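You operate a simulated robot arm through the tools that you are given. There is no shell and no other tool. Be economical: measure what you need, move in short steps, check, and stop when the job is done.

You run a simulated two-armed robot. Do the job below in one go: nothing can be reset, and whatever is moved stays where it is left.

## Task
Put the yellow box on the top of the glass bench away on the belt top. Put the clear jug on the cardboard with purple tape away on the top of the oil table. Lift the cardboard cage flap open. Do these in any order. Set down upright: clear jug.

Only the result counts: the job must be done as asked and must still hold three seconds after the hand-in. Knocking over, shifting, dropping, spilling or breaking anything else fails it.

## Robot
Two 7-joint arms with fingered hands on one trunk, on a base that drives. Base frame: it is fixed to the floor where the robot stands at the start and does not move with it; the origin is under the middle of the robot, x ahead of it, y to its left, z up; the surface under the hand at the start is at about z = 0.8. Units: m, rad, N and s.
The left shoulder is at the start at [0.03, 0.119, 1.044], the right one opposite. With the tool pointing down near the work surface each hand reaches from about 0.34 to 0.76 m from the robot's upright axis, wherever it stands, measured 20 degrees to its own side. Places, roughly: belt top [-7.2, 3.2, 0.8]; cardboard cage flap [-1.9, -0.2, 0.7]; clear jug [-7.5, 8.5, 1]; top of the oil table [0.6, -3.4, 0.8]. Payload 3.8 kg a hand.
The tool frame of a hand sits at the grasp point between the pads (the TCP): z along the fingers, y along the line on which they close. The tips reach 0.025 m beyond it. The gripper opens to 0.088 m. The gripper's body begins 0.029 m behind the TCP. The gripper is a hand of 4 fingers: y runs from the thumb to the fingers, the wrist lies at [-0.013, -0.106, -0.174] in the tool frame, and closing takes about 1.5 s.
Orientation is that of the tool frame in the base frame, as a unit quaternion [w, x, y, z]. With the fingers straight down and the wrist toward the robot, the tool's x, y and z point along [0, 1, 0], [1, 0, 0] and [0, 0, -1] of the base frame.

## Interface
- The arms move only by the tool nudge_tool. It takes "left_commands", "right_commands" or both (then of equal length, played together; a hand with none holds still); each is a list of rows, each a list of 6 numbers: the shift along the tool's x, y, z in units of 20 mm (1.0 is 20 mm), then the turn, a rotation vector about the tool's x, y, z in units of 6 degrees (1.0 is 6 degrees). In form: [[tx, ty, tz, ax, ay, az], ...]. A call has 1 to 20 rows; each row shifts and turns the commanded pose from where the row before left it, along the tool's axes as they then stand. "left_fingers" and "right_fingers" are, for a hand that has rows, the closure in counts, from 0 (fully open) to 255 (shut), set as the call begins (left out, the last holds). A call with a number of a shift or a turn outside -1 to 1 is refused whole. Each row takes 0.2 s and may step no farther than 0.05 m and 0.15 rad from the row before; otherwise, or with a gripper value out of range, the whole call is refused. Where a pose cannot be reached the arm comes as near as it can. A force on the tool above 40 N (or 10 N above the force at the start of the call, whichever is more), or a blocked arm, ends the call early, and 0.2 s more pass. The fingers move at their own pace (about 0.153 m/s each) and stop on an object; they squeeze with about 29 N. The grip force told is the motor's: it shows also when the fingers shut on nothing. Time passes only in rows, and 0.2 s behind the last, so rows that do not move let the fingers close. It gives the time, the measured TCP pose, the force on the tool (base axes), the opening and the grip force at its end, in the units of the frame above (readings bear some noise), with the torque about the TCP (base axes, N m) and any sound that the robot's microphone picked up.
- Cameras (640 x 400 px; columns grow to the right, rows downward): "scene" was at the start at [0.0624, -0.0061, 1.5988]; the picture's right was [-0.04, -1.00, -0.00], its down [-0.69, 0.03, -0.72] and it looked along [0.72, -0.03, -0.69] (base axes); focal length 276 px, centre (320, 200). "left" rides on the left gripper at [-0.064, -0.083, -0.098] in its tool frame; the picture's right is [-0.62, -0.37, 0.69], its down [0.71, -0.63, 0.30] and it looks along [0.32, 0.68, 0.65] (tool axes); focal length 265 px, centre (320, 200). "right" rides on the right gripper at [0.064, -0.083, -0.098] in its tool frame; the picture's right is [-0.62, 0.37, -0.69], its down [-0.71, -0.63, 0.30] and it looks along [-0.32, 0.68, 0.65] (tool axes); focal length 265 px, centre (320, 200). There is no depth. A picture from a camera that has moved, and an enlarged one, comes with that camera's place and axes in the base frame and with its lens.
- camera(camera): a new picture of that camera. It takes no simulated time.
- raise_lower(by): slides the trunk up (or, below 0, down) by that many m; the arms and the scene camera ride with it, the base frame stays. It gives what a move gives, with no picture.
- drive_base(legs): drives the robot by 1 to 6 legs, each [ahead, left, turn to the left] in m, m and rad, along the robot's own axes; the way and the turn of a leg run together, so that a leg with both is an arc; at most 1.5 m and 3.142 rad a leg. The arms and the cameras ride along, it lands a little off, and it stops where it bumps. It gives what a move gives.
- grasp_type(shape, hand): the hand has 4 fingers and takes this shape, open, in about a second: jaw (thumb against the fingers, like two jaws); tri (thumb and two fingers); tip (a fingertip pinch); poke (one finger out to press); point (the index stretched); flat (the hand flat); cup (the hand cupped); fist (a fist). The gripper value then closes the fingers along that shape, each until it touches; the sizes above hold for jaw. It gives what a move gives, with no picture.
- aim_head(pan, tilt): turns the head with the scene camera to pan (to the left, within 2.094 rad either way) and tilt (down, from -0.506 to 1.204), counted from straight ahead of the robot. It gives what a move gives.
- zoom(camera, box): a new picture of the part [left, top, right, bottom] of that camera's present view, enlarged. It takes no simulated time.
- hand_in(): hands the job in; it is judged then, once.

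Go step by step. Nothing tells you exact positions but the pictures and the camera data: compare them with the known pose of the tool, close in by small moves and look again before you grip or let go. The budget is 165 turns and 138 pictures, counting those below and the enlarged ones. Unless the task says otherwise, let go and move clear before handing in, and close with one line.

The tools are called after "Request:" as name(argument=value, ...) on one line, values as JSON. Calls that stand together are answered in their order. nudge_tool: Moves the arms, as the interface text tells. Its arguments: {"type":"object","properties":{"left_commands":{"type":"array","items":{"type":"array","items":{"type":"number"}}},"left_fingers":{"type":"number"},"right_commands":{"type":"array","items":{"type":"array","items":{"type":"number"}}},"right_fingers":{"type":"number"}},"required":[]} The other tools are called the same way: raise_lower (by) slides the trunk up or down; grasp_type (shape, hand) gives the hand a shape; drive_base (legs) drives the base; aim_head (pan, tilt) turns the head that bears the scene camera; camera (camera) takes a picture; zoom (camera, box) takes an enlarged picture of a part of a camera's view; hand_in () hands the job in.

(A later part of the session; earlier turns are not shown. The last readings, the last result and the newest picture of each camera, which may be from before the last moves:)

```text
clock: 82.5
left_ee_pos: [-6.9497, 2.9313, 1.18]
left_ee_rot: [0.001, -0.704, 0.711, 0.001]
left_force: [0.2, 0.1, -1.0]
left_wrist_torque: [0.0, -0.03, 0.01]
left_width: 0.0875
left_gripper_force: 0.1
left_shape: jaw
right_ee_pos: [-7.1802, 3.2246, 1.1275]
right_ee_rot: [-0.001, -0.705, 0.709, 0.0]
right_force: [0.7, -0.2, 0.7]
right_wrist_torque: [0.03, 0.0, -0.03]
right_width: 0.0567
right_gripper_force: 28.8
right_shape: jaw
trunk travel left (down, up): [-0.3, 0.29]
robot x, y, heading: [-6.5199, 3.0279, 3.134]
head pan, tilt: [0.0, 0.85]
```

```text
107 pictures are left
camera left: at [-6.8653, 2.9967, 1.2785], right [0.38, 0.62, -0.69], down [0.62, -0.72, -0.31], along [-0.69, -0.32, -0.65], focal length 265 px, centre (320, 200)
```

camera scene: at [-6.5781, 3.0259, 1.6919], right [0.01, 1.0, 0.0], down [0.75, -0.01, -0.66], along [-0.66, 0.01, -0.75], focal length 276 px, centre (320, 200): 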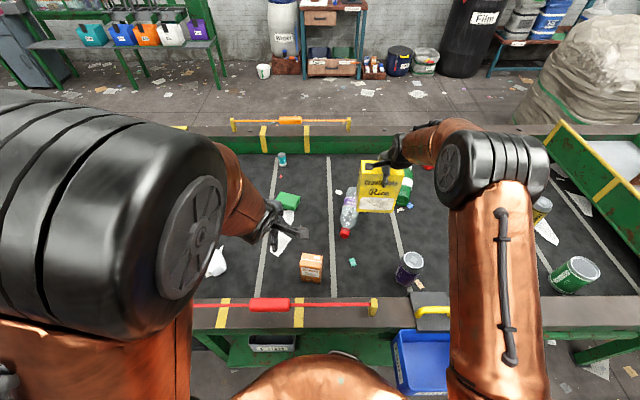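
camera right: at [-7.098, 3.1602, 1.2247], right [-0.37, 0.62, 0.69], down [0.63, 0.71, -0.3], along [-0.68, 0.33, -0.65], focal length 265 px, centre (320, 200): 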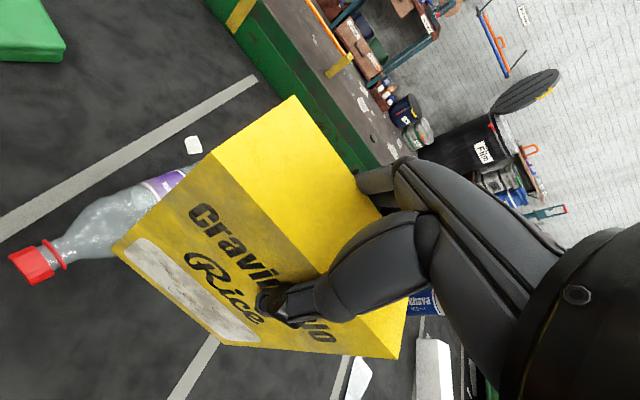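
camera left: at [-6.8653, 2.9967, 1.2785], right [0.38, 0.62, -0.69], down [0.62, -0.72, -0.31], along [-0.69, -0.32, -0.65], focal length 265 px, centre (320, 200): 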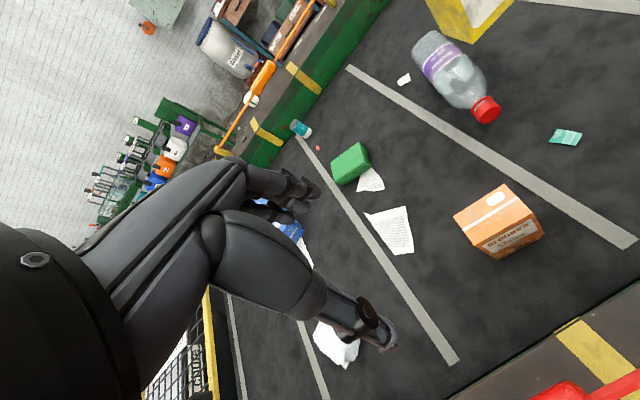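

Request:
nudge_tool(right_commands=[[-0.4, -1, 0, 0, 0, 0], [-0.4, -1, 0, 0, 0, 0], [0, 0, 1, 0, 0, 0], [0, 0, 1, 0, 0, 0], [0, 0, 1, 0, 0, 0], [0, 0, 1, 0, 0, 0], [0, 0, 1, 0, 0, 0], [0, 0, 0.8, 0, 0, 0]])

Request:
camera(camera="scene")

Request:
camera(camera="right")

Request:
zoom(camera="scene", box=[320, 150, 460, 290])

```text
clock: 84.2
left_ee_pos: [-6.9496, 2.9314, 1.1788]
left_ee_rot: [0.001, -0.703, 0.711, 0.001]
left_force: [-0.2, 0.8, -0.2]
left_wrist_torque: [0.05, -0.01, 0.0]
left_width: 0.0876
left_gripper_force: 0.0
left_shape: jaw
right_ee_pos: [-7.143, 3.2395, 1.0109]
right_ee_rot: [0.0, -0.705, 0.709, 0.0]
right_force: [0.5, 0.4, 0.7]
right_wrist_torque: [0.02, 0.0, -0.03]
right_width: 0.0564
right_gripper_force: 29.2
right_shape: jaw
trunk travel left (down, up): [-0.3, 0.29]
robot x, y, heading: [-6.5187, 3.0296, 3.133]
head pan, tilt: [0.0, 0.85]
```

```text
106 pictures are left
camera scene: at [-6.5788, 3.026, 1.6917], right [0.01, 1.0, 0.0], down [0.75, -0.01, -0.66], along [-0.66, 0.01, -0.75], focal length 276 px, centre (320, 200)
```

scene: 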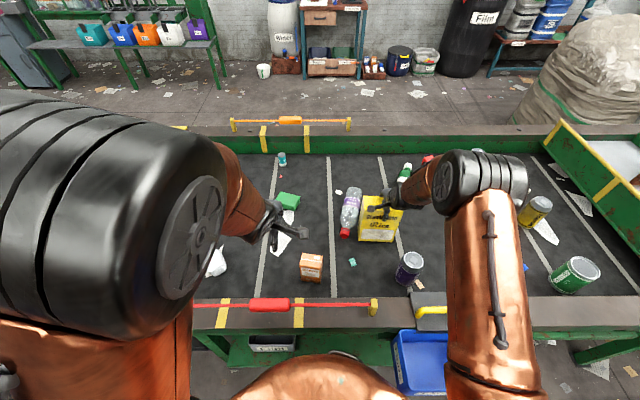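

```text
105 pictures are left
camera right: at [-7.0597, 3.1761, 1.1076], right [-0.36, 0.62, 0.69], down [0.63, 0.71, -0.3], along [-0.68, 0.33, -0.65], focal length 265 px, centre (320, 200)
```

right: 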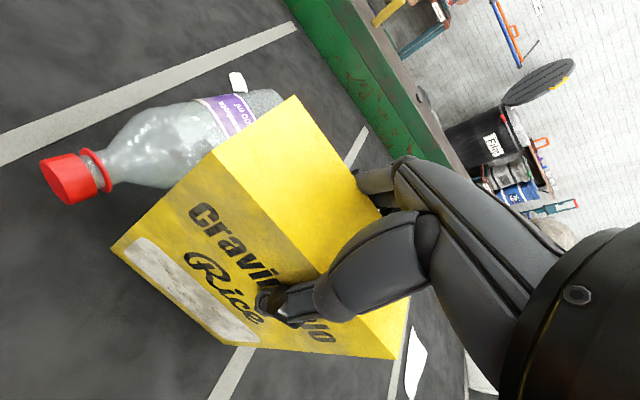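

```text
2.86 times, centred on (390, 220) of scene
camera zoom: at [-6.5788, 3.026, 1.6917], right [0.01, 1.0, 0.0], down [0.75, -0.01, -0.66], along [-0.66, 0.01, -0.75], focal length 787 px, centre (120, 143)
```

zoom: 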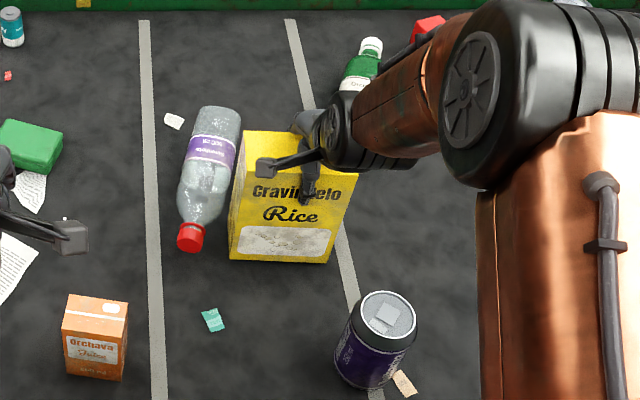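

Request:
nudge_tool(right_commands=[[-0.25, 0, 0.6, 0, 0, 0], [0, 0, 0.6, 0, 0, 0], [0, 0, 0.5, 0, 0, 0], [0, 0, 0.4, 0, 0, 0]])

Request:
zoom(camera="scene", box=[320, 150, 460, 290])

```text
clock: 84.9
left_ee_pos: [-6.9472, 2.9318, 1.1805]
left_ee_rot: [0.0, -0.703, 0.711, 0.002]
left_force: [-0.6, 0.7, -0.5]
left_wrist_torque: [0.01, -0.01, -0.03]
left_width: 0.0877
left_gripper_force: 0.1
left_shape: jaw
right_ee_pos: [-7.1479, 3.2434, 0.9985]
right_ee_rot: [-0.009, -0.705, 0.709, 0.01]
right_force: [10.1, -1.8, 28.3]
right_wrist_torque: [-0.02, -0.91, 0.0]
right_width: 0.0508
right_gripper_force: 28.8
right_shape: jaw
trunk travel left (down, up): [-0.3, 0.29]
robot x, y, heading: [-6.5184, 3.0288, 3.131]
head pan, tilt: [0.0, 0.85]
stopped in row 3 (right hand): the force on the tool passed its limit at 45 N (the readings are from after the stop); the commanded pose is now the measured one
```

```text
2.86 times, centred on (390, 220) of scene
camera zoom: at [-6.5749, 3.0254, 1.6921], right [0.01, 1.0, 0.0], down [0.75, -0.01, -0.66], along [-0.66, 0.01, -0.75], focal length 787 px, centre (120, 143)
```

zoom: 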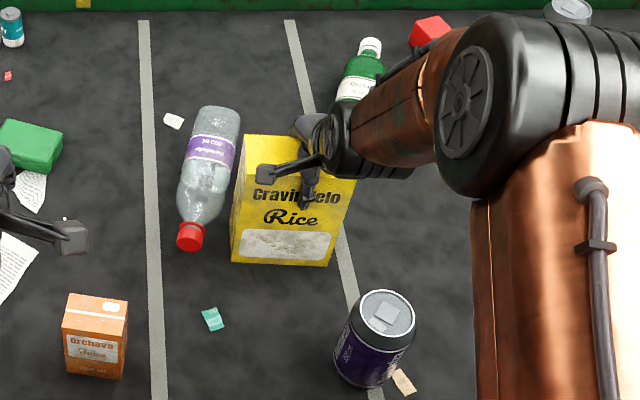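

Request:
nudge_tool(right_commands=[[0, 0, -0.1, 0, 0, 0], [0, 0, -0.1, 0, 0, 0]])

Request:
camera(camera="right")

```text
clock: 85.5
left_ee_pos: [-6.9467, 2.9313, 1.1814]
left_ee_rot: [0.001, -0.703, 0.711, 0.001]
left_force: [0.2, 1.1, -0.4]
left_wrist_torque: [0.01, -0.01, -0.01]
left_width: 0.0875
left_gripper_force: 0.0
left_shape: jaw
right_ee_pos: [-7.1457, 3.2431, 0.9969]
right_ee_rot: [-0.007, -0.704, 0.71, 0.007]
right_force: [3.0, -0.4, 15.4]
right_wrist_torque: [0.05, -0.08, 0.06]
right_width: 0.0512
right_gripper_force: 28.6
right_shape: jaw
trunk travel left (down, up): [-0.3, 0.29]
robot x, y, heading: [-6.5188, 3.0302, 3.13]
head pan, tilt: [0.0, 0.85]
```

```text
102 pictures are left
camera right: at [-7.0609, 3.1787, 1.094], right [-0.35, 0.62, 0.7], down [0.63, 0.71, -0.32], along [-0.69, 0.33, -0.64], focal length 265 px, centre (320, 200)
```

right: 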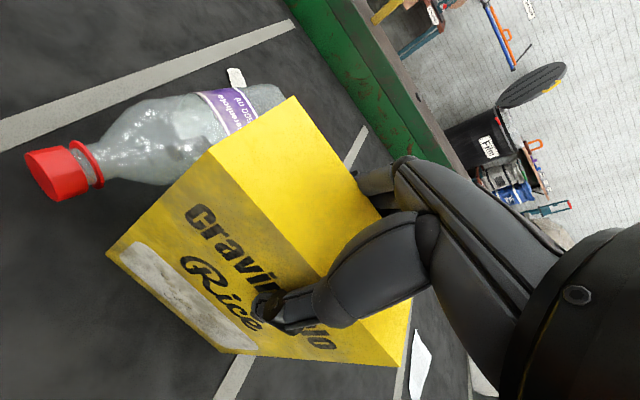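

Request:
nudge_tool(right_commands=[[0, 0, -0.1, 0, 0, 0], [0, 0, 0, 0, 0, 0], [0, 0, 0, 0, 0, 0]], right_fingers=60)

Request:
nudge_tool(right_commands=[[0, 0, 0, 0, 0, 0], [0, 0, 0, 0, 0, 0], [0, 0, 0, 0, 0, 0], [0, 0, 0, 0, 0, 0], [0, 0, 0, 0, 0, 0]], right_fingers=0)

Request:
camera(camera="right")

Request:
zoom(camera="scene", box=[320, 150, 460, 290])

```text
clock: 86.3
left_ee_pos: [-6.9488, 2.9314, 1.1791]
left_ee_rot: [0.001, -0.704, 0.711, 0.001]
left_force: [0.4, -0.5, 0.3]
left_wrist_torque: [-0.03, -0.01, -0.03]
left_width: 0.0878
left_gripper_force: 0.1
left_shape: jaw
right_ee_pos: [-7.1467, 3.2432, 0.9982]
right_ee_rot: [-0.005, -0.705, 0.709, 0.006]
right_force: [1.2, -1.3, 2.1]
right_wrist_torque: [0.02, -0.11, -0.03]
right_width: 0.067
right_gripper_force: 0.0
right_shape: jaw
trunk travel left (down, up): [-0.3, 0.29]
robot x, y, heading: [-6.5174, 3.0277, 3.133]
head pan, tilt: [0.0, 0.85]
```

```text
clock: 87.5
left_ee_pos: [-6.9484, 2.9312, 1.1812]
left_ee_rot: [0.001, -0.704, 0.71, 0.001]
left_force: [0.7, -1.2, -0.1]
left_wrist_torque: [-0.01, -0.01, 0.0]
left_width: 0.0873
left_gripper_force: 0.1
left_shape: jaw
right_ee_pos: [-7.1461, 3.2433, 0.9988]
right_ee_rot: [-0.006, -0.705, 0.71, 0.006]
right_force: [1.8, 0.6, 3.6]
right_wrist_torque: [-0.02, -0.09, 0.03]
right_width: 0.088
right_gripper_force: 0.0
right_shape: jaw
trunk travel left (down, up): [-0.3, 0.29]
robot x, y, heading: [-6.5172, 3.0294, 3.134]
head pan, tilt: [0.0, 0.85]
```

```text
101 pictures are left
camera right: at [-7.0619, 3.1788, 1.0951], right [-0.35, 0.62, 0.7], down [0.63, 0.71, -0.32], along [-0.69, 0.33, -0.64], focal length 265 px, centre (320, 200)
```

right: 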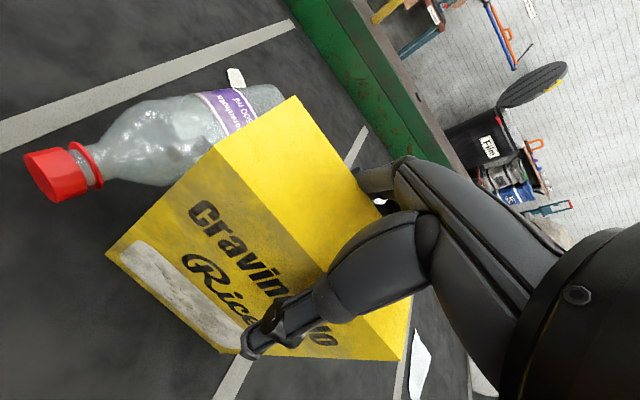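

```text
2.86 times, centred on (390, 220) of scene
camera zoom: at [-6.5776, 3.0258, 1.6918], right [0.01, 1.0, 0.0], down [0.75, -0.01, -0.66], along [-0.66, 0.01, -0.75], focal length 787 px, centre (120, 143)
```

zoom: 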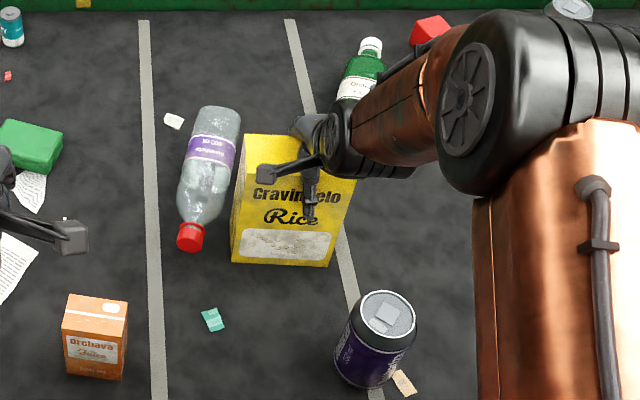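

Request:
nudge_tool(right_commands=[[0, 0, -0.5, 0, 0, 0], [0, 0, -1, 0, 0, 0], [0, 0, -1, 0, 0, 0], [0, 0, -1, 0, 0, 0], [0, 0, -1, 0, 0, 0], [0, 0, -1, 0, 0, 0]])

Request:
raise_lower(by=0.15)

Request:
camera(camera="scene")

```text
clock: 88.9
left_ee_pos: [-6.9497, 2.9304, 1.1788]
left_ee_rot: [0.002, -0.704, 0.71, 0.0]
left_force: [-0.5, -0.2, 0.5]
left_wrist_torque: [0.01, 0.01, 0.0]
left_width: 0.0874
left_gripper_force: 0.1
left_shape: jaw
right_ee_pos: [-7.1466, 3.2399, 1.1095]
right_ee_rot: [-0.006, -0.705, 0.709, 0.006]
right_force: [0.2, 0.0, 0.0]
right_wrist_torque: [0.0, -0.03, 0.0]
right_width: 0.0877
right_gripper_force: 0.1
right_shape: jaw
trunk travel left (down, up): [-0.3, 0.29]
robot x, y, heading: [-6.5161, 3.0249, 3.135]
head pan, tilt: [0.0, 0.85]
```

```text
clock: 90.7
left_ee_pos: [-6.9496, 2.9319, 1.3286]
left_ee_rot: [0.0, -0.703, 0.711, 0.0]
left_force: [0.1, 0.0, 0.5]
left_wrist_torque: [-0.01, -0.03, 0.01]
left_width: 0.0875
left_gripper_force: 0.0
left_shape: jaw
right_ee_pos: [-7.1461, 3.2409, 1.2579]
right_ee_rot: [-0.006, -0.705, 0.71, 0.006]
right_force: [-0.1, 0.0, 0.5]
right_wrist_torque: [0.02, -0.01, 0.0]
right_width: 0.0878
right_gripper_force: 0.2
right_shape: jaw
trunk travel left (down, up): [-0.45, 0.14]
robot x, y, heading: [-6.5149, 3.0286, 3.132]
head pan, tilt: [0.0, 0.85]
```

```text
99 pictures are left
camera scene: at [-6.5784, 3.026, 1.8416], right [0.01, 1.0, 0.0], down [0.75, -0.01, -0.66], along [-0.66, 0.01, -0.75], focal length 276 px, centre (320, 200)
```

scene: 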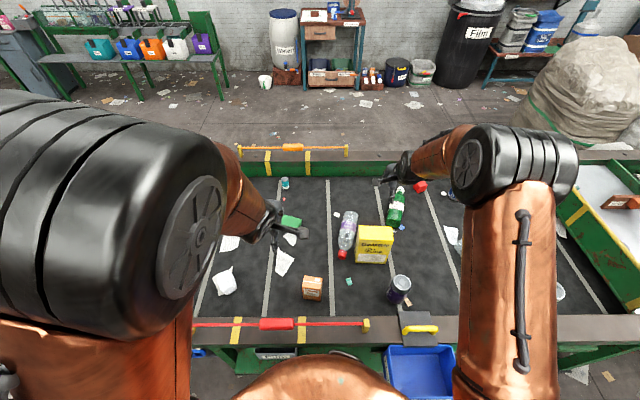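

Box stands on the belt. Now back off, pull the arm in, and head toward the jug at (-7.5, 8.5).

Request:
drive_base(legs=[[-0.9, 0, 0]])

Request:
nudge_tool(right_commands=[[0, -1, 0, 0, 0, 0], [0, -1, 0, 0, 0, 0], [0, -1, 0, 0, 0, 0], [0, -1, 0, 0, 0, 0], [0, -1, 0, 0, 0, 0], [0, -1, 0, 0, 0, 0], [0, -1, 0, 0, 0, 0], [0, -1, 0, 0, 0, 0], [0, -1, 0, 0, 0, 0]])

Request:
drive_base(legs=[[0, 0, -1.2]])

Request:
aim_head(pan=0.0, tilt=0.3)

Request:
camera(camera="scene")

```text
clock: 95.4
left_ee_pos: [-6.0436, 2.9232, 1.33]
left_ee_rot: [0.0, -0.696, 0.718, 0.001]
left_force: [-0.6, -0.3, 0.4]
left_wrist_torque: [0.02, 0.01, 0.0]
left_width: 0.0879
left_gripper_force: 0.1
left_shape: jaw
right_ee_pos: [-6.2352, 3.236, 1.2574]
right_ee_rot: [-0.006, -0.697, 0.717, 0.007]
right_force: [-0.8, -0.2, -0.7]
right_wrist_torque: [-0.01, -0.04, -0.06]
right_width: 0.088
right_gripper_force: 0.1
right_shape: jaw
trunk travel left (down, up): [-0.45, 0.14]
robot x, y, heading: [-5.6086, 3.011, 3.108]
head pan, tilt: [0.0, 0.85]
```

```text
clock: 97.4
left_ee_pos: [-6.0428, 2.9226, 1.3296]
left_ee_rot: [0.001, -0.695, 0.719, 0.001]
left_force: [-0.6, -0.5, -0.2]
left_wrist_torque: [0.01, 0.03, -0.01]
left_width: 0.0874
left_gripper_force: 0.1
left_shape: jaw
right_ee_pos: [-6.0542, 3.2305, 1.2554]
right_ee_rot: [-0.006, -0.697, 0.717, 0.006]
right_force: [0.6, 0.1, 0.4]
right_wrist_torque: [0.03, 0.0, 0.02]
right_width: 0.088
right_gripper_force: 0.0
right_shape: jaw
trunk travel left (down, up): [-0.45, 0.14]
robot x, y, heading: [-5.6093, 3.0093, 3.11]
head pan, tilt: [0.0, 0.85]
```

```text
clock: 100.8
left_ee_pos: [-5.85, 3.3801, 1.3296]
left_ee_rot: [0.001, -0.17, 0.985, 0.0]
left_force: [0.2, 0.2, -0.4]
left_wrist_torque: [-0.01, 0.01, 0.02]
left_width: 0.0876
left_gripper_force: 0.2
left_shape: jaw
right_ee_pos: [-5.5681, 3.5024, 1.2553]
right_ee_rot: [-0.002, -0.172, 0.985, 0.009]
right_force: [0.7, -0.3, 0.1]
right_wrist_torque: [0.02, 0.01, 0.01]
right_width: 0.0875
right_gripper_force: 0.0
right_shape: jaw
trunk travel left (down, up): [-0.45, 0.14]
robot x, y, heading: [-5.6122, 3.0085, 1.916]
head pan, tilt: [0.0, 0.85]
```

```text
clock: 101.8
left_ee_pos: [-5.8502, 3.3813, 1.3293]
left_ee_rot: [0.002, -0.171, 0.985, 0.0]
left_force: [-0.1, -0.4, -1.0]
left_wrist_torque: [0.02, 0.03, -0.02]
left_width: 0.0877
left_gripper_force: 0.0
left_shape: jaw
right_ee_pos: [-5.5692, 3.5034, 1.2548]
right_ee_rot: [-0.001, -0.173, 0.985, 0.009]
right_force: [0.2, -0.1, 0.6]
right_wrist_torque: [0.03, -0.03, -0.01]
right_width: 0.0878
right_gripper_force: 0.1
right_shape: jaw
trunk travel left (down, up): [-0.45, 0.14]
robot x, y, heading: [-5.6103, 3.012, 1.917]
head pan, tilt: [0.0, 0.3]
```

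```text
98 pictures are left
camera scene: at [-5.6361, 3.077, 1.89], right [0.94, 0.34, 0.0], down [0.1, -0.28, -0.95], along [-0.32, 0.9, -0.3], focal length 276 px, centre (320, 200)
```

scene: 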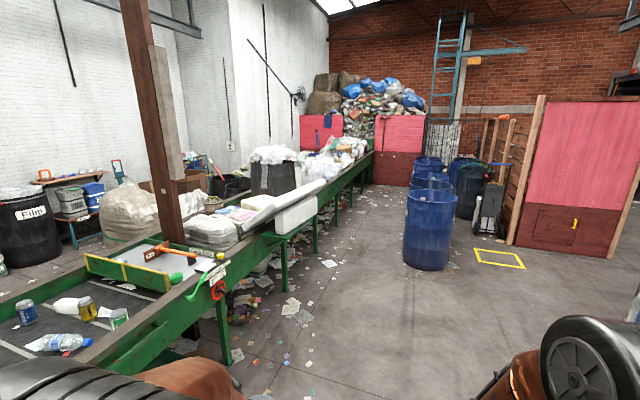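

Request:
zoom(camera="scene", box=[230, 100, 430, 225])

Request:
zoom(camera="scene", box=[290, 120, 390, 182])

```text
3.20 times, centred on (330, 162) of scene
camera zoom: at [-5.6361, 3.077, 1.89], right [0.94, 0.34, 0.0], down [0.1, -0.28, -0.95], along [-0.32, 0.9, -0.3], focal length 882 px, centre (288, 320)
```

zoom: 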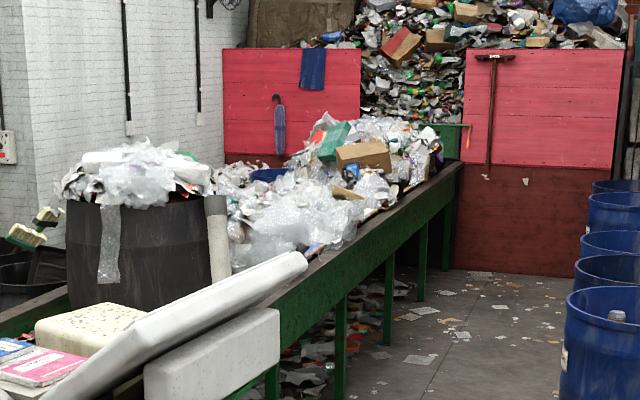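

```text
6.40 times, centred on (340, 151) of scene
camera zoom: at [-5.6361, 3.077, 1.89], right [0.94, 0.34, 0.0], down [0.1, -0.28, -0.95], along [-0.32, 0.9, -0.3], focal length 1764 px, centre (192, 514)
```

zoom: 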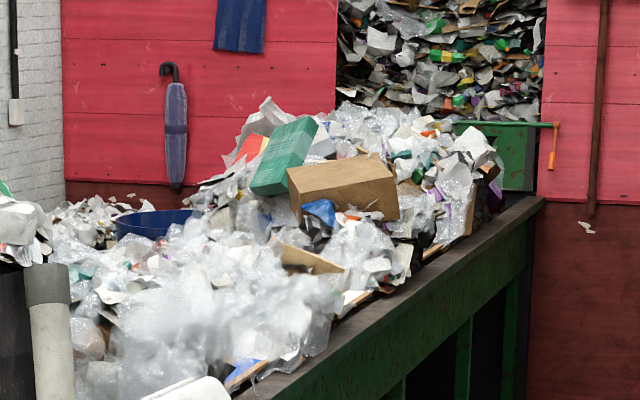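

Request:
drive_base(legs=[[0, 0, -0.05], [1.0, 0, 0], [1.08, 0, 0], [0, 0, -0.297], [1.2, 0, 0]])

Request:
aim_head(pan=0.3, tilt=0.45)

Request:
camera(camera="scene")

```text
clock: 119.2
left_ee_pos: [-6.3925, 6.6358, 1.3301]
left_ee_rot: [0.001, -0.017, 1.0, 0.0]
left_force: [-0.8, -0.2, -0.7]
left_wrist_torque: [-0.03, -0.01, -0.02]
left_width: 0.0876
left_gripper_force: 0.0
left_shape: jaw
right_ee_pos: [-6.0852, 6.6659, 1.2549]
right_ee_rot: [0.0, -0.02, 1.0, 0.008]
right_force: [-0.7, -0.9, 0.7]
right_wrist_torque: [0.04, -0.01, 0.0]
right_width: 0.0879
right_gripper_force: 0.1
right_shape: jaw
trunk travel left (down, up): [-0.45, 0.14]
robot x, y, heading: [-6.2752, 6.2089, 1.603]
head pan, tilt: [0.0, 0.3]
```

```text
clock: 120.0
left_ee_pos: [-6.3911, 6.6357, 1.331]
left_ee_rot: [0.001, -0.016, 1.0, 0.0]
left_force: [1.2, -0.1, 0.0]
left_wrist_torque: [0.02, 0.0, 0.0]
left_width: 0.0875
left_gripper_force: 0.2
left_shape: jaw
right_ee_pos: [-6.0858, 6.6662, 1.2561]
right_ee_rot: [0.0, -0.019, 1.0, 0.009]
right_force: [0.9, 0.0, -0.5]
right_wrist_torque: [-0.02, -0.02, -0.03]
right_width: 0.0879
right_gripper_force: 0.0
right_shape: jaw
trunk travel left (down, up): [-0.45, 0.14]
robot x, y, heading: [-6.2752, 6.209, 1.605]
head pan, tilt: [0.3, 0.45]
```

```text
95 pictures are left
camera scene: at [-6.3066, 6.2753, 1.8762], right [0.94, 0.33, 0.0], down [0.14, -0.41, -0.9], along [-0.3, 0.85, -0.44], focal length 276 px, centre (320, 200)
```

scene: 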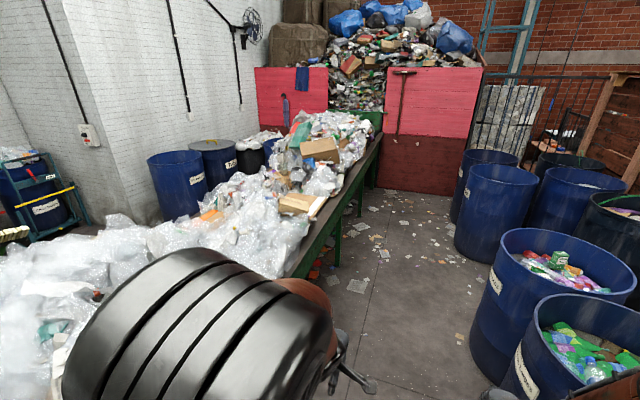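

Request:
zoom(camera="scene", box=[220, 100, 380, 240])

```text
2.86 times, centred on (300, 170) of scene
camera zoom: at [-6.3066, 6.2753, 1.8762], right [0.94, 0.33, 0.0], down [0.14, -0.41, -0.9], along [-0.3, 0.85, -0.44], focal length 787 px, centre (377, 286)
```

zoom: 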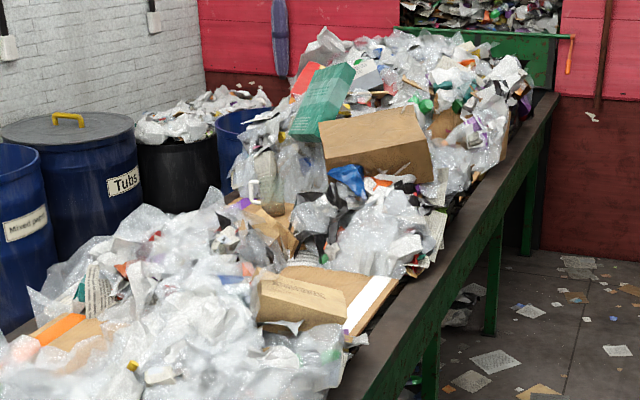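

The jug's white handle with purple tape next to it shows at about the expected place. Go nearer for an accurate fix.

Request:
drive_base(legs=[[1.3, 0, -0.03]])

Request:
aim_head(pan=0.95, tilt=0.55)

Request:
camera(camera="scene")

```text
clock: 126.3
left_ee_pos: [-6.4263, 7.8802, 1.3303]
left_ee_rot: [0.001, -0.013, 1.0, 0.0]
left_force: [0.0, 0.7, -0.1]
left_wrist_torque: [-0.02, 0.01, 0.01]
left_width: 0.0876
left_gripper_force: 0.0
left_shape: jaw
right_ee_pos: [-6.1207, 7.9095, 1.2544]
right_ee_rot: [0.0, -0.015, 1.0, 0.009]
right_force: [-0.6, -0.9, 0.0]
right_wrist_torque: [0.0, -0.01, 0.01]
right_width: 0.088
right_gripper_force: 0.0
right_shape: jaw
trunk travel left (down, up): [-0.45, 0.14]
robot x, y, heading: [-6.3127, 7.4536, 1.595]
head pan, tilt: [0.3, 0.45]
```

```text
clock: 127.4
left_ee_pos: [-6.426, 7.8808, 1.3296]
left_ee_rot: [0.001, -0.012, 1.0, 0.0]
left_force: [-1.1, -0.1, -0.2]
left_wrist_torque: [0.0, 0.02, 0.02]
left_width: 0.0875
left_gripper_force: 0.0
left_shape: jaw
right_ee_pos: [-6.1197, 7.9092, 1.2555]
right_ee_rot: [0.001, -0.015, 1.0, 0.008]
right_force: [0.4, -0.2, -0.4]
right_wrist_torque: [0.0, 0.02, 0.01]
right_width: 0.0879
right_gripper_force: 0.0
right_shape: jaw
trunk travel left (down, up): [-0.45, 0.14]
robot x, y, heading: [-6.3159, 7.4543, 1.599]
head pan, tilt: [0.949, 0.55]
```

```text
93 pictures are left
camera scene: at [-6.3894, 7.4826, 1.8672], right [0.56, 0.83, 0.0], down [0.43, -0.29, -0.85], along [-0.71, 0.48, -0.52], focal length 276 px, centre (320, 200)
```

scene: 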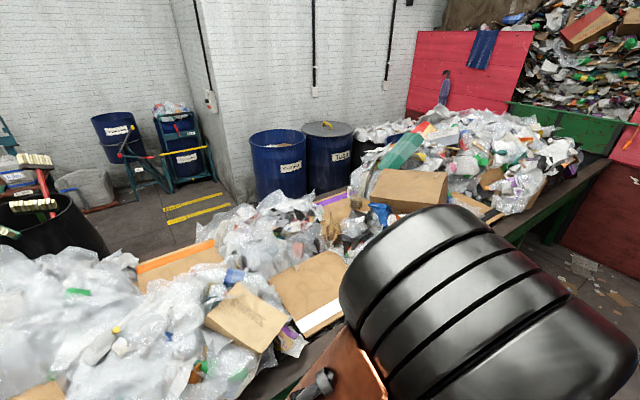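

Request:
raise_lower(by=0.13)

Request:
drive_base(legs=[[0.9, 0, 0], [0, 0, 1.53]])

Request:
aim_head(pan=0.0, tilt=0.75)

Request:
camera(camera="scene")

```text
clock: 128.9
left_ee_pos: [-6.4278, 7.8808, 1.4593]
left_ee_rot: [0.001, -0.012, 1.0, 0.0]
left_force: [0.4, 0.4, 0.3]
left_wrist_torque: [0.01, 0.02, 0.01]
left_width: 0.0875
left_gripper_force: 0.1
left_shape: jaw
right_ee_pos: [-6.1203, 7.9107, 1.385]
right_ee_rot: [0.0, -0.014, 1.0, 0.009]
right_force: [-0.8, 0.4, 0.5]
right_wrist_torque: [-0.03, 0.02, 0.01]
right_width: 0.0879
right_gripper_force: 0.1
right_shape: jaw
trunk travel left (down, up): [-0.58, 0.01]
robot x, y, heading: [-6.3171, 7.4552, 1.595]
head pan, tilt: [0.949, 0.55]
```

```text
clock: 137.2
left_ee_pos: [-6.7719, 8.2518, 1.4601]
left_ee_rot: [0.001, -0.682, 0.731, 0.001]
left_force: [0.2, 0.0, 0.0]
left_wrist_torque: [-0.01, 0.0, 0.05]
left_width: 0.0875
left_gripper_force: 0.0
left_shape: jaw
right_ee_pos: [-6.7718, 8.5609, 1.3852]
right_ee_rot: [-0.006, -0.683, 0.73, 0.006]
right_force: [0.2, -1.4, 0.1]
right_wrist_torque: [0.02, 0.03, -0.01]
right_width: 0.088
right_gripper_force: 0.1
right_shape: jaw
trunk travel left (down, up): [-0.58, 0.01]
robot x, y, heading: [-6.3364, 8.3224, 3.071]
head pan, tilt: [0.949, 0.55]
```

```text
clock: 138.4
left_ee_pos: [-6.7717, 8.2535, 1.459]
left_ee_rot: [0.001, -0.682, 0.731, 0.001]
left_force: [0.2, 0.0, -0.2]
left_wrist_torque: [0.03, -0.01, -0.02]
left_width: 0.0875
left_gripper_force: 0.0
left_shape: jaw
right_ee_pos: [-6.7715, 8.5607, 1.3857]
right_ee_rot: [-0.006, -0.684, 0.73, 0.007]
right_force: [0.2, -0.1, -0.8]
right_wrist_torque: [0.01, -0.02, -0.03]
right_width: 0.088
right_gripper_force: 0.0
right_shape: jaw
trunk travel left (down, up): [-0.58, 0.01]
robot x, y, heading: [-6.3394, 8.3248, 3.075]
head pan, tilt: [0.0, 0.75]
```

```text
92 pictures are left
camera scene: at [-6.4009, 8.3257, 1.9798], right [0.07, 1.0, 0.0], down [0.68, -0.05, -0.73], along [-0.73, 0.05, -0.68], focal length 276 px, centre (320, 200)
```

scene: 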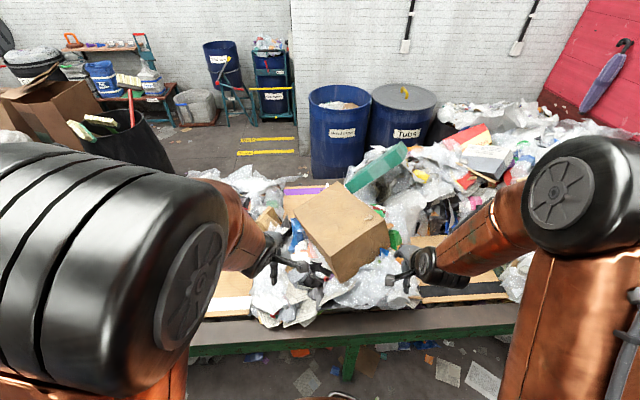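

Request:
zoom(camera="scene", box=[180, 140, 480, 340])

Request:
camera(camera="left")

Request:
camera(camera="right")

```text
2.00 times, centred on (330, 240) of scene
camera zoom: at [-6.4009, 8.3257, 1.9798], right [0.07, 1.0, 0.0], down [0.68, -0.05, -0.73], along [-0.73, 0.05, -0.68], focal length 551 px, centre (300, 120)
```

zoom: 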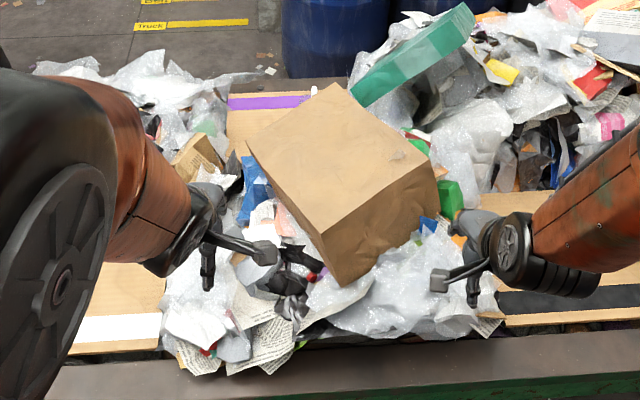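

```text
90 pictures are left
camera left: at [-6.6848, 8.3135, 1.5583], right [0.41, 0.59, -0.69], down [0.58, -0.76, -0.31], along [-0.7, -0.27, -0.65], focal length 265 px, centre (320, 200)
```

left: 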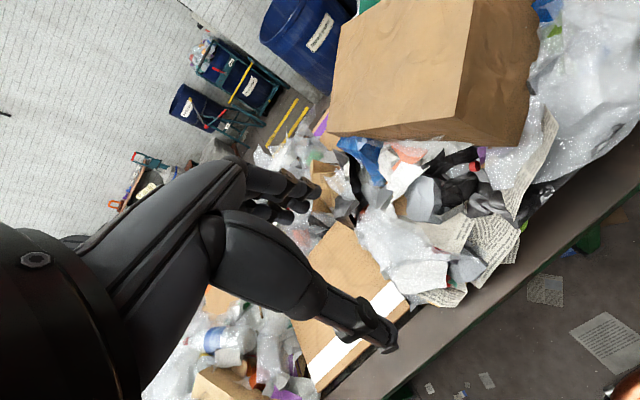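

```text
89 pictures are left
camera right: at [-6.6911, 8.4918, 1.4817], right [-0.32, 0.64, 0.7], down [0.67, 0.67, -0.31], along [-0.67, 0.37, -0.64], focal length 265 px, centre (320, 200)
```

right: 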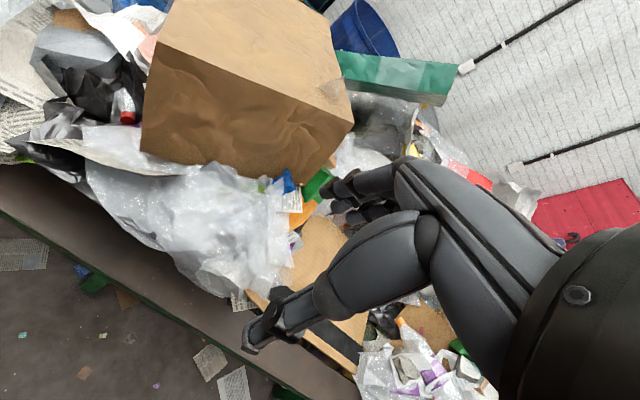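

The jug stands at about (-7.49, 8.44), hidden behind a big box near the conveyor's far edge — out of reach from this side. I check whether the lane behind the conveyor is drivable.

Request:
aim_head(pan=0.75, tilt=0.25)

Request:
camera(camera="scene")

Request:
aim_head(pan=0.2, tilt=0.4)

Request:
camera(camera="scene")

```text
clock: 139.5
left_ee_pos: [-6.7717, 8.2533, 1.4595]
left_ee_rot: [0.0, -0.682, 0.731, 0.0]
left_force: [0.4, 0.2, 0.0]
left_wrist_torque: [0.01, -0.01, 0.01]
left_width: 0.0876
left_gripper_force: 0.0
left_shape: jaw
right_ee_pos: [-6.771, 8.5615, 1.3861]
right_ee_rot: [-0.006, -0.684, 0.73, 0.006]
right_force: [-1.4, -1.1, 0.2]
right_wrist_torque: [0.04, -0.05, -0.01]
right_width: 0.0877
right_gripper_force: 0.0
right_shape: jaw
trunk travel left (down, up): [-0.58, 0.01]
robot x, y, heading: [-6.3367, 8.3234, 3.069]
head pan, tilt: [0.75, 0.25]
```

```text
88 pictures are left
camera scene: at [-6.3908, 8.2614, 2.0248], right [-0.63, 0.78, 0.0], down [0.19, 0.16, -0.97], along [-0.75, -0.61, -0.25], focal length 276 px, centre (320, 200)
```

scene: 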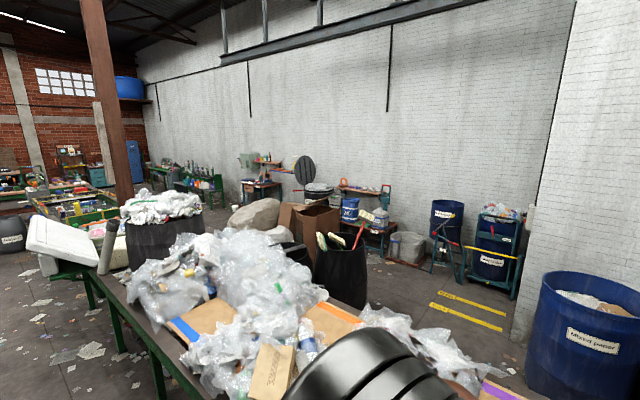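

```text
clock: 140.4
left_ee_pos: [-6.7718, 8.2541, 1.4593]
left_ee_rot: [0.0, -0.682, 0.731, 0.0]
left_force: [0.3, -0.7, 0.6]
left_wrist_torque: [0.01, -0.01, 0.0]
left_width: 0.0875
left_gripper_force: 0.1
left_shape: jaw
right_ee_pos: [-6.7714, 8.5614, 1.386]
right_ee_rot: [-0.007, -0.684, 0.73, 0.007]
right_force: [0.0, 0.5, 0.5]
right_wrist_torque: [0.0, -0.03, 0.02]
right_width: 0.0878
right_gripper_force: 0.1
right_shape: jaw
trunk travel left (down, up): [-0.58, 0.01]
robot x, y, heading: [-6.3353, 8.324, 3.074]
head pan, tilt: [0.201, 0.4]
```

```text
87 pictures are left
camera scene: at [-6.4099, 8.3078, 2.0109], right [-0.13, 0.99, 0.0], down [0.39, 0.05, -0.92], along [-0.91, -0.12, -0.39], focal length 276 px, centre (320, 200)
```

scene: 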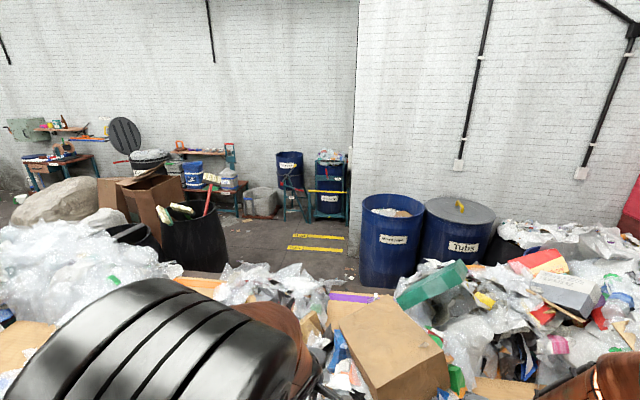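

Lane behind the conveyor exists but is cluttered further south. I'll drive back down, round the belt's south end, and look from there.

Request:
drive_base(legs=[[0, 0, 1.638], [1.5, 0, 0], [1.5, 0, 0], [1.5, 0, 0]])

Request:
aim_head(pan=-0.3, tilt=0.4)

Request:
camera(camera="scene")

Request:
aim_head(pan=-1.6, tilt=0.2)

Request:
camera(camera="scene")

```text
clock: 165.8
left_ee_pos: [-5.8759, 3.4513, 1.4596]
left_ee_rot: [0.0, 0.999, 0.041, -0.001]
left_force: [-0.1, -0.2, 0.7]
left_wrist_torque: [0.04, -0.05, -0.04]
left_width: 0.0877
left_gripper_force: 0.0
left_shape: jaw
right_ee_pos: [-6.1822, 3.4045, 1.3854]
right_ee_rot: [0.008, 0.999, 0.042, 0.0]
right_force: [-0.4, -0.4, -0.5]
right_wrist_torque: [0.01, -0.03, -0.01]
right_width: 0.0876
right_gripper_force: 0.1
right_shape: jaw
trunk travel left (down, up): [-0.58, 0.01]
robot x, y, heading: [-6.0117, 3.869, -1.487]
head pan, tilt: [0.201, 0.4]
```

```text
clock: 166.8
left_ee_pos: [-5.8775, 3.4501, 1.4599]
left_ee_rot: [0.001, 0.999, 0.041, -0.002]
left_force: [0.1, 0.4, -0.8]
left_wrist_torque: [-0.03, 0.04, -0.02]
left_width: 0.0874
left_gripper_force: 0.0
left_shape: jaw
right_ee_pos: [-6.1822, 3.4072, 1.3855]
right_ee_rot: [0.008, 0.999, 0.044, 0.001]
right_force: [0.5, 0.8, 0.8]
right_wrist_torque: [0.0, -0.01, -0.04]
right_width: 0.0881
right_gripper_force: 0.1
right_shape: jaw
trunk travel left (down, up): [-0.58, 0.01]
robot x, y, heading: [-6.0138, 3.8692, -1.487]
head pan, tilt: [-0.3, 0.4]
```

```text
86 pictures are left
camera scene: at [-6.0346, 3.797, 2.0108], right [-0.98, 0.21, 0.0], down [0.08, 0.38, -0.92], along [-0.2, -0.9, -0.39], focal length 276 px, centre (320, 200)
```

scene: 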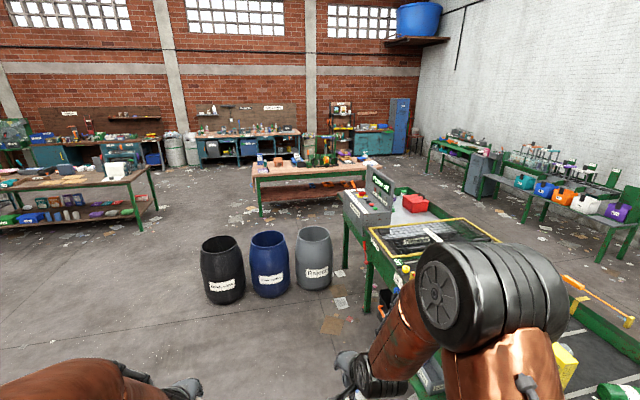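

```text
clock: 168.2
left_ee_pos: [-5.8768, 3.4508, 1.458]
left_ee_rot: [0.0, 0.999, 0.041, -0.001]
left_force: [0.3, 0.1, -0.3]
left_wrist_torque: [-0.01, 0.0, -0.02]
left_width: 0.0874
left_gripper_force: 0.0
left_shape: jaw
right_ee_pos: [-6.1822, 3.405, 1.3862]
right_ee_rot: [0.01, 0.999, 0.042, 0.0]
right_force: [0.3, -0.1, -0.5]
right_wrist_torque: [-0.02, 0.03, -0.03]
right_width: 0.0877
right_gripper_force: 0.2
right_shape: jaw
trunk travel left (down, up): [-0.58, 0.01]
robot x, y, heading: [-6.0098, 3.8683, -1.487]
head pan, tilt: [-1.6, 0.201]
```

```text
85 pictures are left
camera scene: at [-6.1078, 3.8826, 2.0294], right [-0.05, 1.0, 0.0], down [0.2, 0.01, -0.98], along [-0.98, -0.05, -0.2], focal length 276 px, centre (320, 200)
```

scene: 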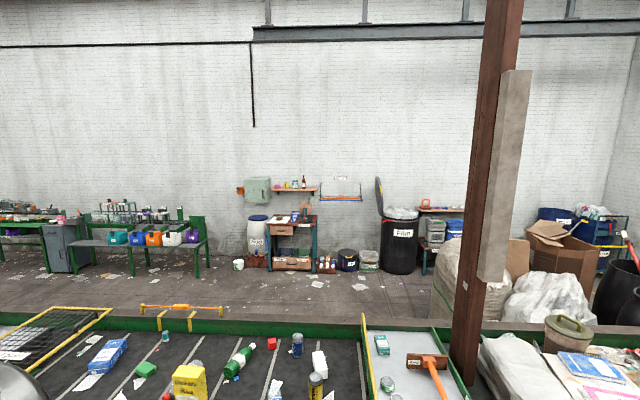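

Request:
drive_base(legs=[[0, 0, 0.45], [1.2, 0, 0], [1.1, 0, 0], [0, 0, -0.53], [1.4, 0, 0], [0, 0, -1.571]])

Request:
aim_head(pan=0.0, tilt=0.4)

Request:
camera(camera="scene")

```text
clock: 192.7
left_ee_pos: [-5.1455, 0.3838, 1.458]
left_ee_rot: [0.0, 0.732, -0.682, -0.001]
left_force: [0.1, -0.2, -0.1]
left_wrist_torque: [0.0, -0.02, 0.0]
left_width: 0.0877
left_gripper_force: 0.1
left_shape: jaw
right_ee_pos: [-5.1881, 0.6871, 1.3851]
right_ee_rot: [0.007, 0.733, -0.681, -0.006]
right_force: [-0.6, 0.1, -0.6]
right_wrist_torque: [0.02, -0.03, -0.02]
right_width: 0.0881
right_gripper_force: 0.0
right_shape: jaw
trunk travel left (down, up): [-0.58, 0.01]
robot x, y, heading: [-4.7265, 0.5149, -3.07]
head pan, tilt: [-1.6, 0.201]
```

```text
clock: 194.4
left_ee_pos: [-5.1454, 0.3838, 1.4604]
left_ee_rot: [-0.001, 0.732, -0.681, -0.001]
left_force: [0.2, 0.4, 0.2]
left_wrist_torque: [-0.04, 0.0, -0.06]
left_width: 0.0875
left_gripper_force: 0.0
left_shape: jaw
right_ee_pos: [-5.1894, 0.6876, 1.385]
right_ee_rot: [0.006, 0.733, -0.68, -0.007]
right_force: [-0.8, -0.1, -0.3]
right_wrist_torque: [0.02, 0.06, -0.04]
right_width: 0.0875
right_gripper_force: 0.1
right_shape: jaw
trunk travel left (down, up): [-0.58, 0.01]
robot x, y, heading: [-4.7256, 0.512, -3.072]
head pan, tilt: [0.0, 0.4]
```

```text
84 pictures are left
camera scene: at [-4.7987, 0.5065, 2.0109], right [-0.07, 1.0, 0.0], down [0.39, 0.03, -0.92], along [-0.92, -0.07, -0.39], focal length 276 px, centre (320, 200)
```

scene: 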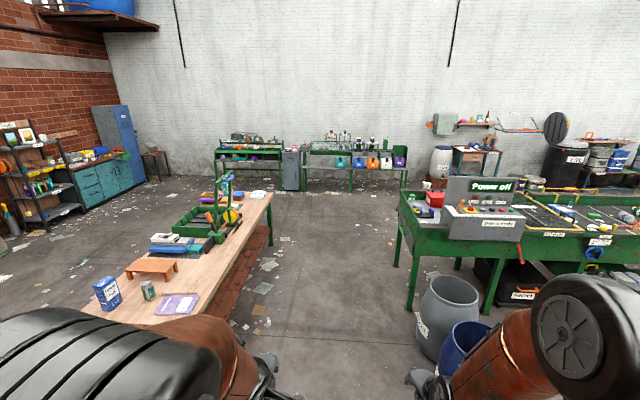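

Request:
drive_base(legs=[[0, 0, -0.06], [1.4, 0, 0], [1.4, 0, 0], [1.1, 0, 0], [0, 0, -1.571]])

Request:
aim_head(pan=0.0, tilt=0.35)

Request:
camera(camera="scene")

```text
clock: 217.8
left_ee_pos: [-8.7924, 0.8488, 1.4602]
left_ee_rot: [0.001, -0.007, 1.0, 0.0]
left_force: [-0.2, 0.3, -0.5]
left_wrist_torque: [0.01, 0.03, -0.01]
left_width: 0.0877
left_gripper_force: 0.0
left_shape: jaw
right_ee_pos: [-8.4842, 0.8741, 1.3838]
right_ee_rot: [0.0, -0.012, 1.0, 0.009]
right_force: [-0.5, 0.0, 0.4]
right_wrist_torque: [0.01, 0.01, -0.03]
right_width: 0.0879
right_gripper_force: 0.0
right_shape: jaw
trunk travel left (down, up): [-0.58, 0.01]
robot x, y, heading: [-8.687, 0.4211, 1.589]
head pan, tilt: [0.0, 0.4]
```

```text
clock: 218.4
left_ee_pos: [-8.7905, 0.849, 1.4596]
left_ee_rot: [0.001, -0.008, 1.0, 0.0]
left_force: [-0.3, -0.7, 0.1]
left_wrist_torque: [-0.01, -0.02, 0.01]
left_width: 0.0876
left_gripper_force: 0.0
left_shape: jaw
right_ee_pos: [-8.4854, 0.8745, 1.3845]
right_ee_rot: [0.0, -0.011, 1.0, 0.008]
right_force: [-0.3, 0.5, -0.9]
right_wrist_torque: [0.02, 0.0, -0.05]
right_width: 0.088
right_gripper_force: 0.1
right_shape: jaw
trunk travel left (down, up): [-0.58, 0.01]
robot x, y, heading: [-8.6804, 0.4214, 1.586]
head pan, tilt: [0.0, 0.351]
```

```text
83 pictures are left
camera scene: at [-8.6854, 0.493, 2.0154], right [1.0, 0.02, 0.0], down [0.01, -0.34, -0.94], along [-0.02, 0.94, -0.34], focal length 276 px, centre (320, 200)
```

scene: 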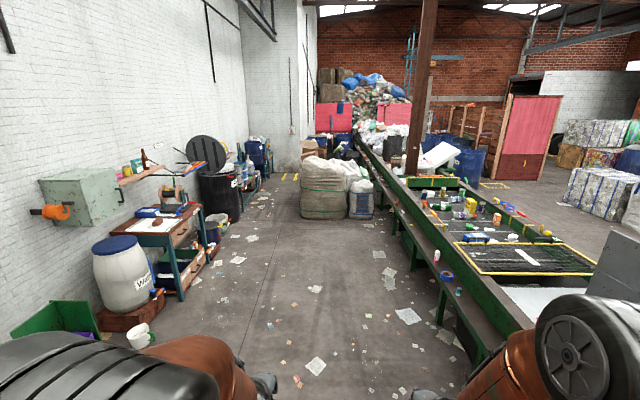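

Request:
drive_base(legs=[[0, 0, 0.22], [1.4, 0, 0], [1.4, 0, 0], [0.7, 0, 0], [0, 0, -0.24]])

Request:
camera(camera="scene")

```text
clock: 236.9
left_ee_pos: [-9.4874, 4.2517, 1.4595]
left_ee_rot: [0.001, 0.031, 1.0, -0.001]
left_force: [-0.5, 0.4, -0.1]
left_wrist_torque: [0.01, -0.01, -0.01]
left_width: 0.0878
left_gripper_force: 0.1
left_shape: jaw
right_ee_pos: [-9.1809, 4.2529, 1.3869]
right_ee_rot: [0.001, 0.028, 1.0, 0.007]
right_force: [-0.1, 0.3, 0.1]
right_wrist_torque: [-0.02, -0.01, -0.03]
right_width: 0.088
right_gripper_force: 0.1
right_shape: jaw
trunk travel left (down, up): [-0.58, 0.01]
robot x, y, heading: [-9.4192, 3.818, 1.504]
head pan, tilt: [0.0, 0.351]
```

```text
82 pictures are left
camera scene: at [-9.4105, 3.8889, 2.0153], right [1.0, -0.06, 0.0], down [-0.02, -0.34, -0.94], along [0.06, 0.94, -0.34], focal length 276 px, centre (320, 200)
```

scene: 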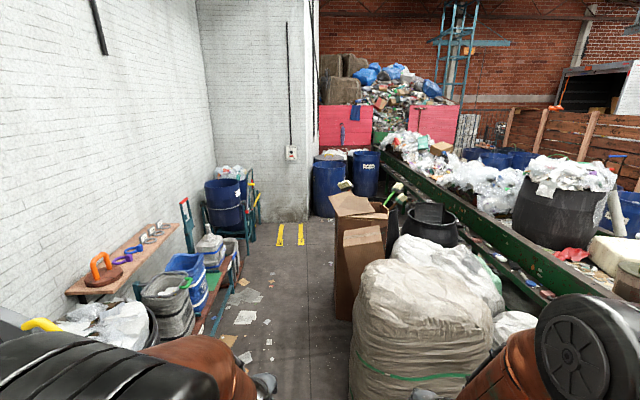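

Request:
drive_base(legs=[[0, 0, 0.067], [0, 0.23, 0], [1.4, 0, 0], [1.4, 0, 0], [0.5, 0, 0]])

Request:
aim_head(pan=-0.5, tilt=0.5)

Request:
camera(camera="scene")

```text
clock: 254.5
left_ee_pos: [-9.7759, 7.4767, 1.459]
left_ee_rot: [0.001, -0.005, 1.0, 0.0]
left_force: [-0.5, 0.1, -1.0]
left_wrist_torque: [-0.03, 0.01, 0.0]
left_width: 0.0875
left_gripper_force: 0.0
left_shape: jaw
right_ee_pos: [-9.4685, 7.4999, 1.3852]
right_ee_rot: [-0.001, -0.007, 1.0, 0.009]
right_force: [-0.1, -0.1, -0.4]
right_wrist_torque: [0.02, 0.03, -0.02]
right_width: 0.0877
right_gripper_force: 0.0
right_shape: jaw
trunk travel left (down, up): [-0.58, 0.01]
robot x, y, heading: [-9.668, 7.0509, 1.586]
head pan, tilt: [0.0, 0.351]
```

```text
clock: 255.5
left_ee_pos: [-9.7757, 7.479, 1.4591]
left_ee_rot: [0.001, -0.005, 1.0, -0.001]
left_force: [0.7, 0.1, 0.3]
left_wrist_torque: [0.03, 0.05, 0.02]
left_width: 0.0878
left_gripper_force: 0.0
left_shape: jaw
right_ee_pos: [-9.4695, 7.5023, 1.3842]
right_ee_rot: [0.0, -0.008, 1.0, 0.008]
right_force: [0.3, -1.2, 0.5]
right_wrist_torque: [0.01, 0.01, -0.03]
right_width: 0.0878
right_gripper_force: 0.0
right_shape: jaw
trunk travel left (down, up): [-0.58, 0.01]
robot x, y, heading: [-9.6702, 7.0503, 1.588]
head pan, tilt: [-0.499, 0.499]
```

```text
81 pictures are left
camera scene: at [-9.6282, 7.1093, 2.0017], right [0.88, -0.47, 0.0], down [-0.22, -0.42, -0.88], along [0.41, 0.78, -0.48], focal length 276 px, centre (320, 200)
```

scene: 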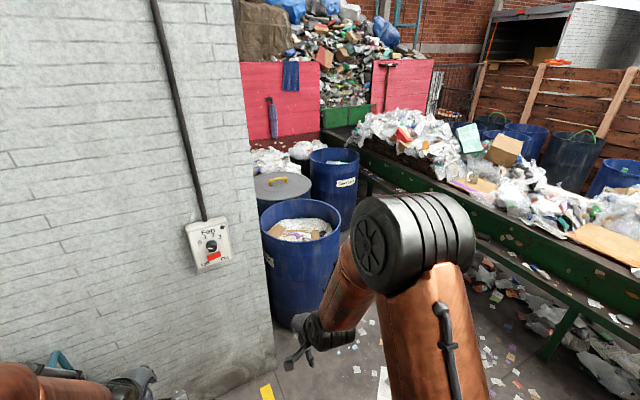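

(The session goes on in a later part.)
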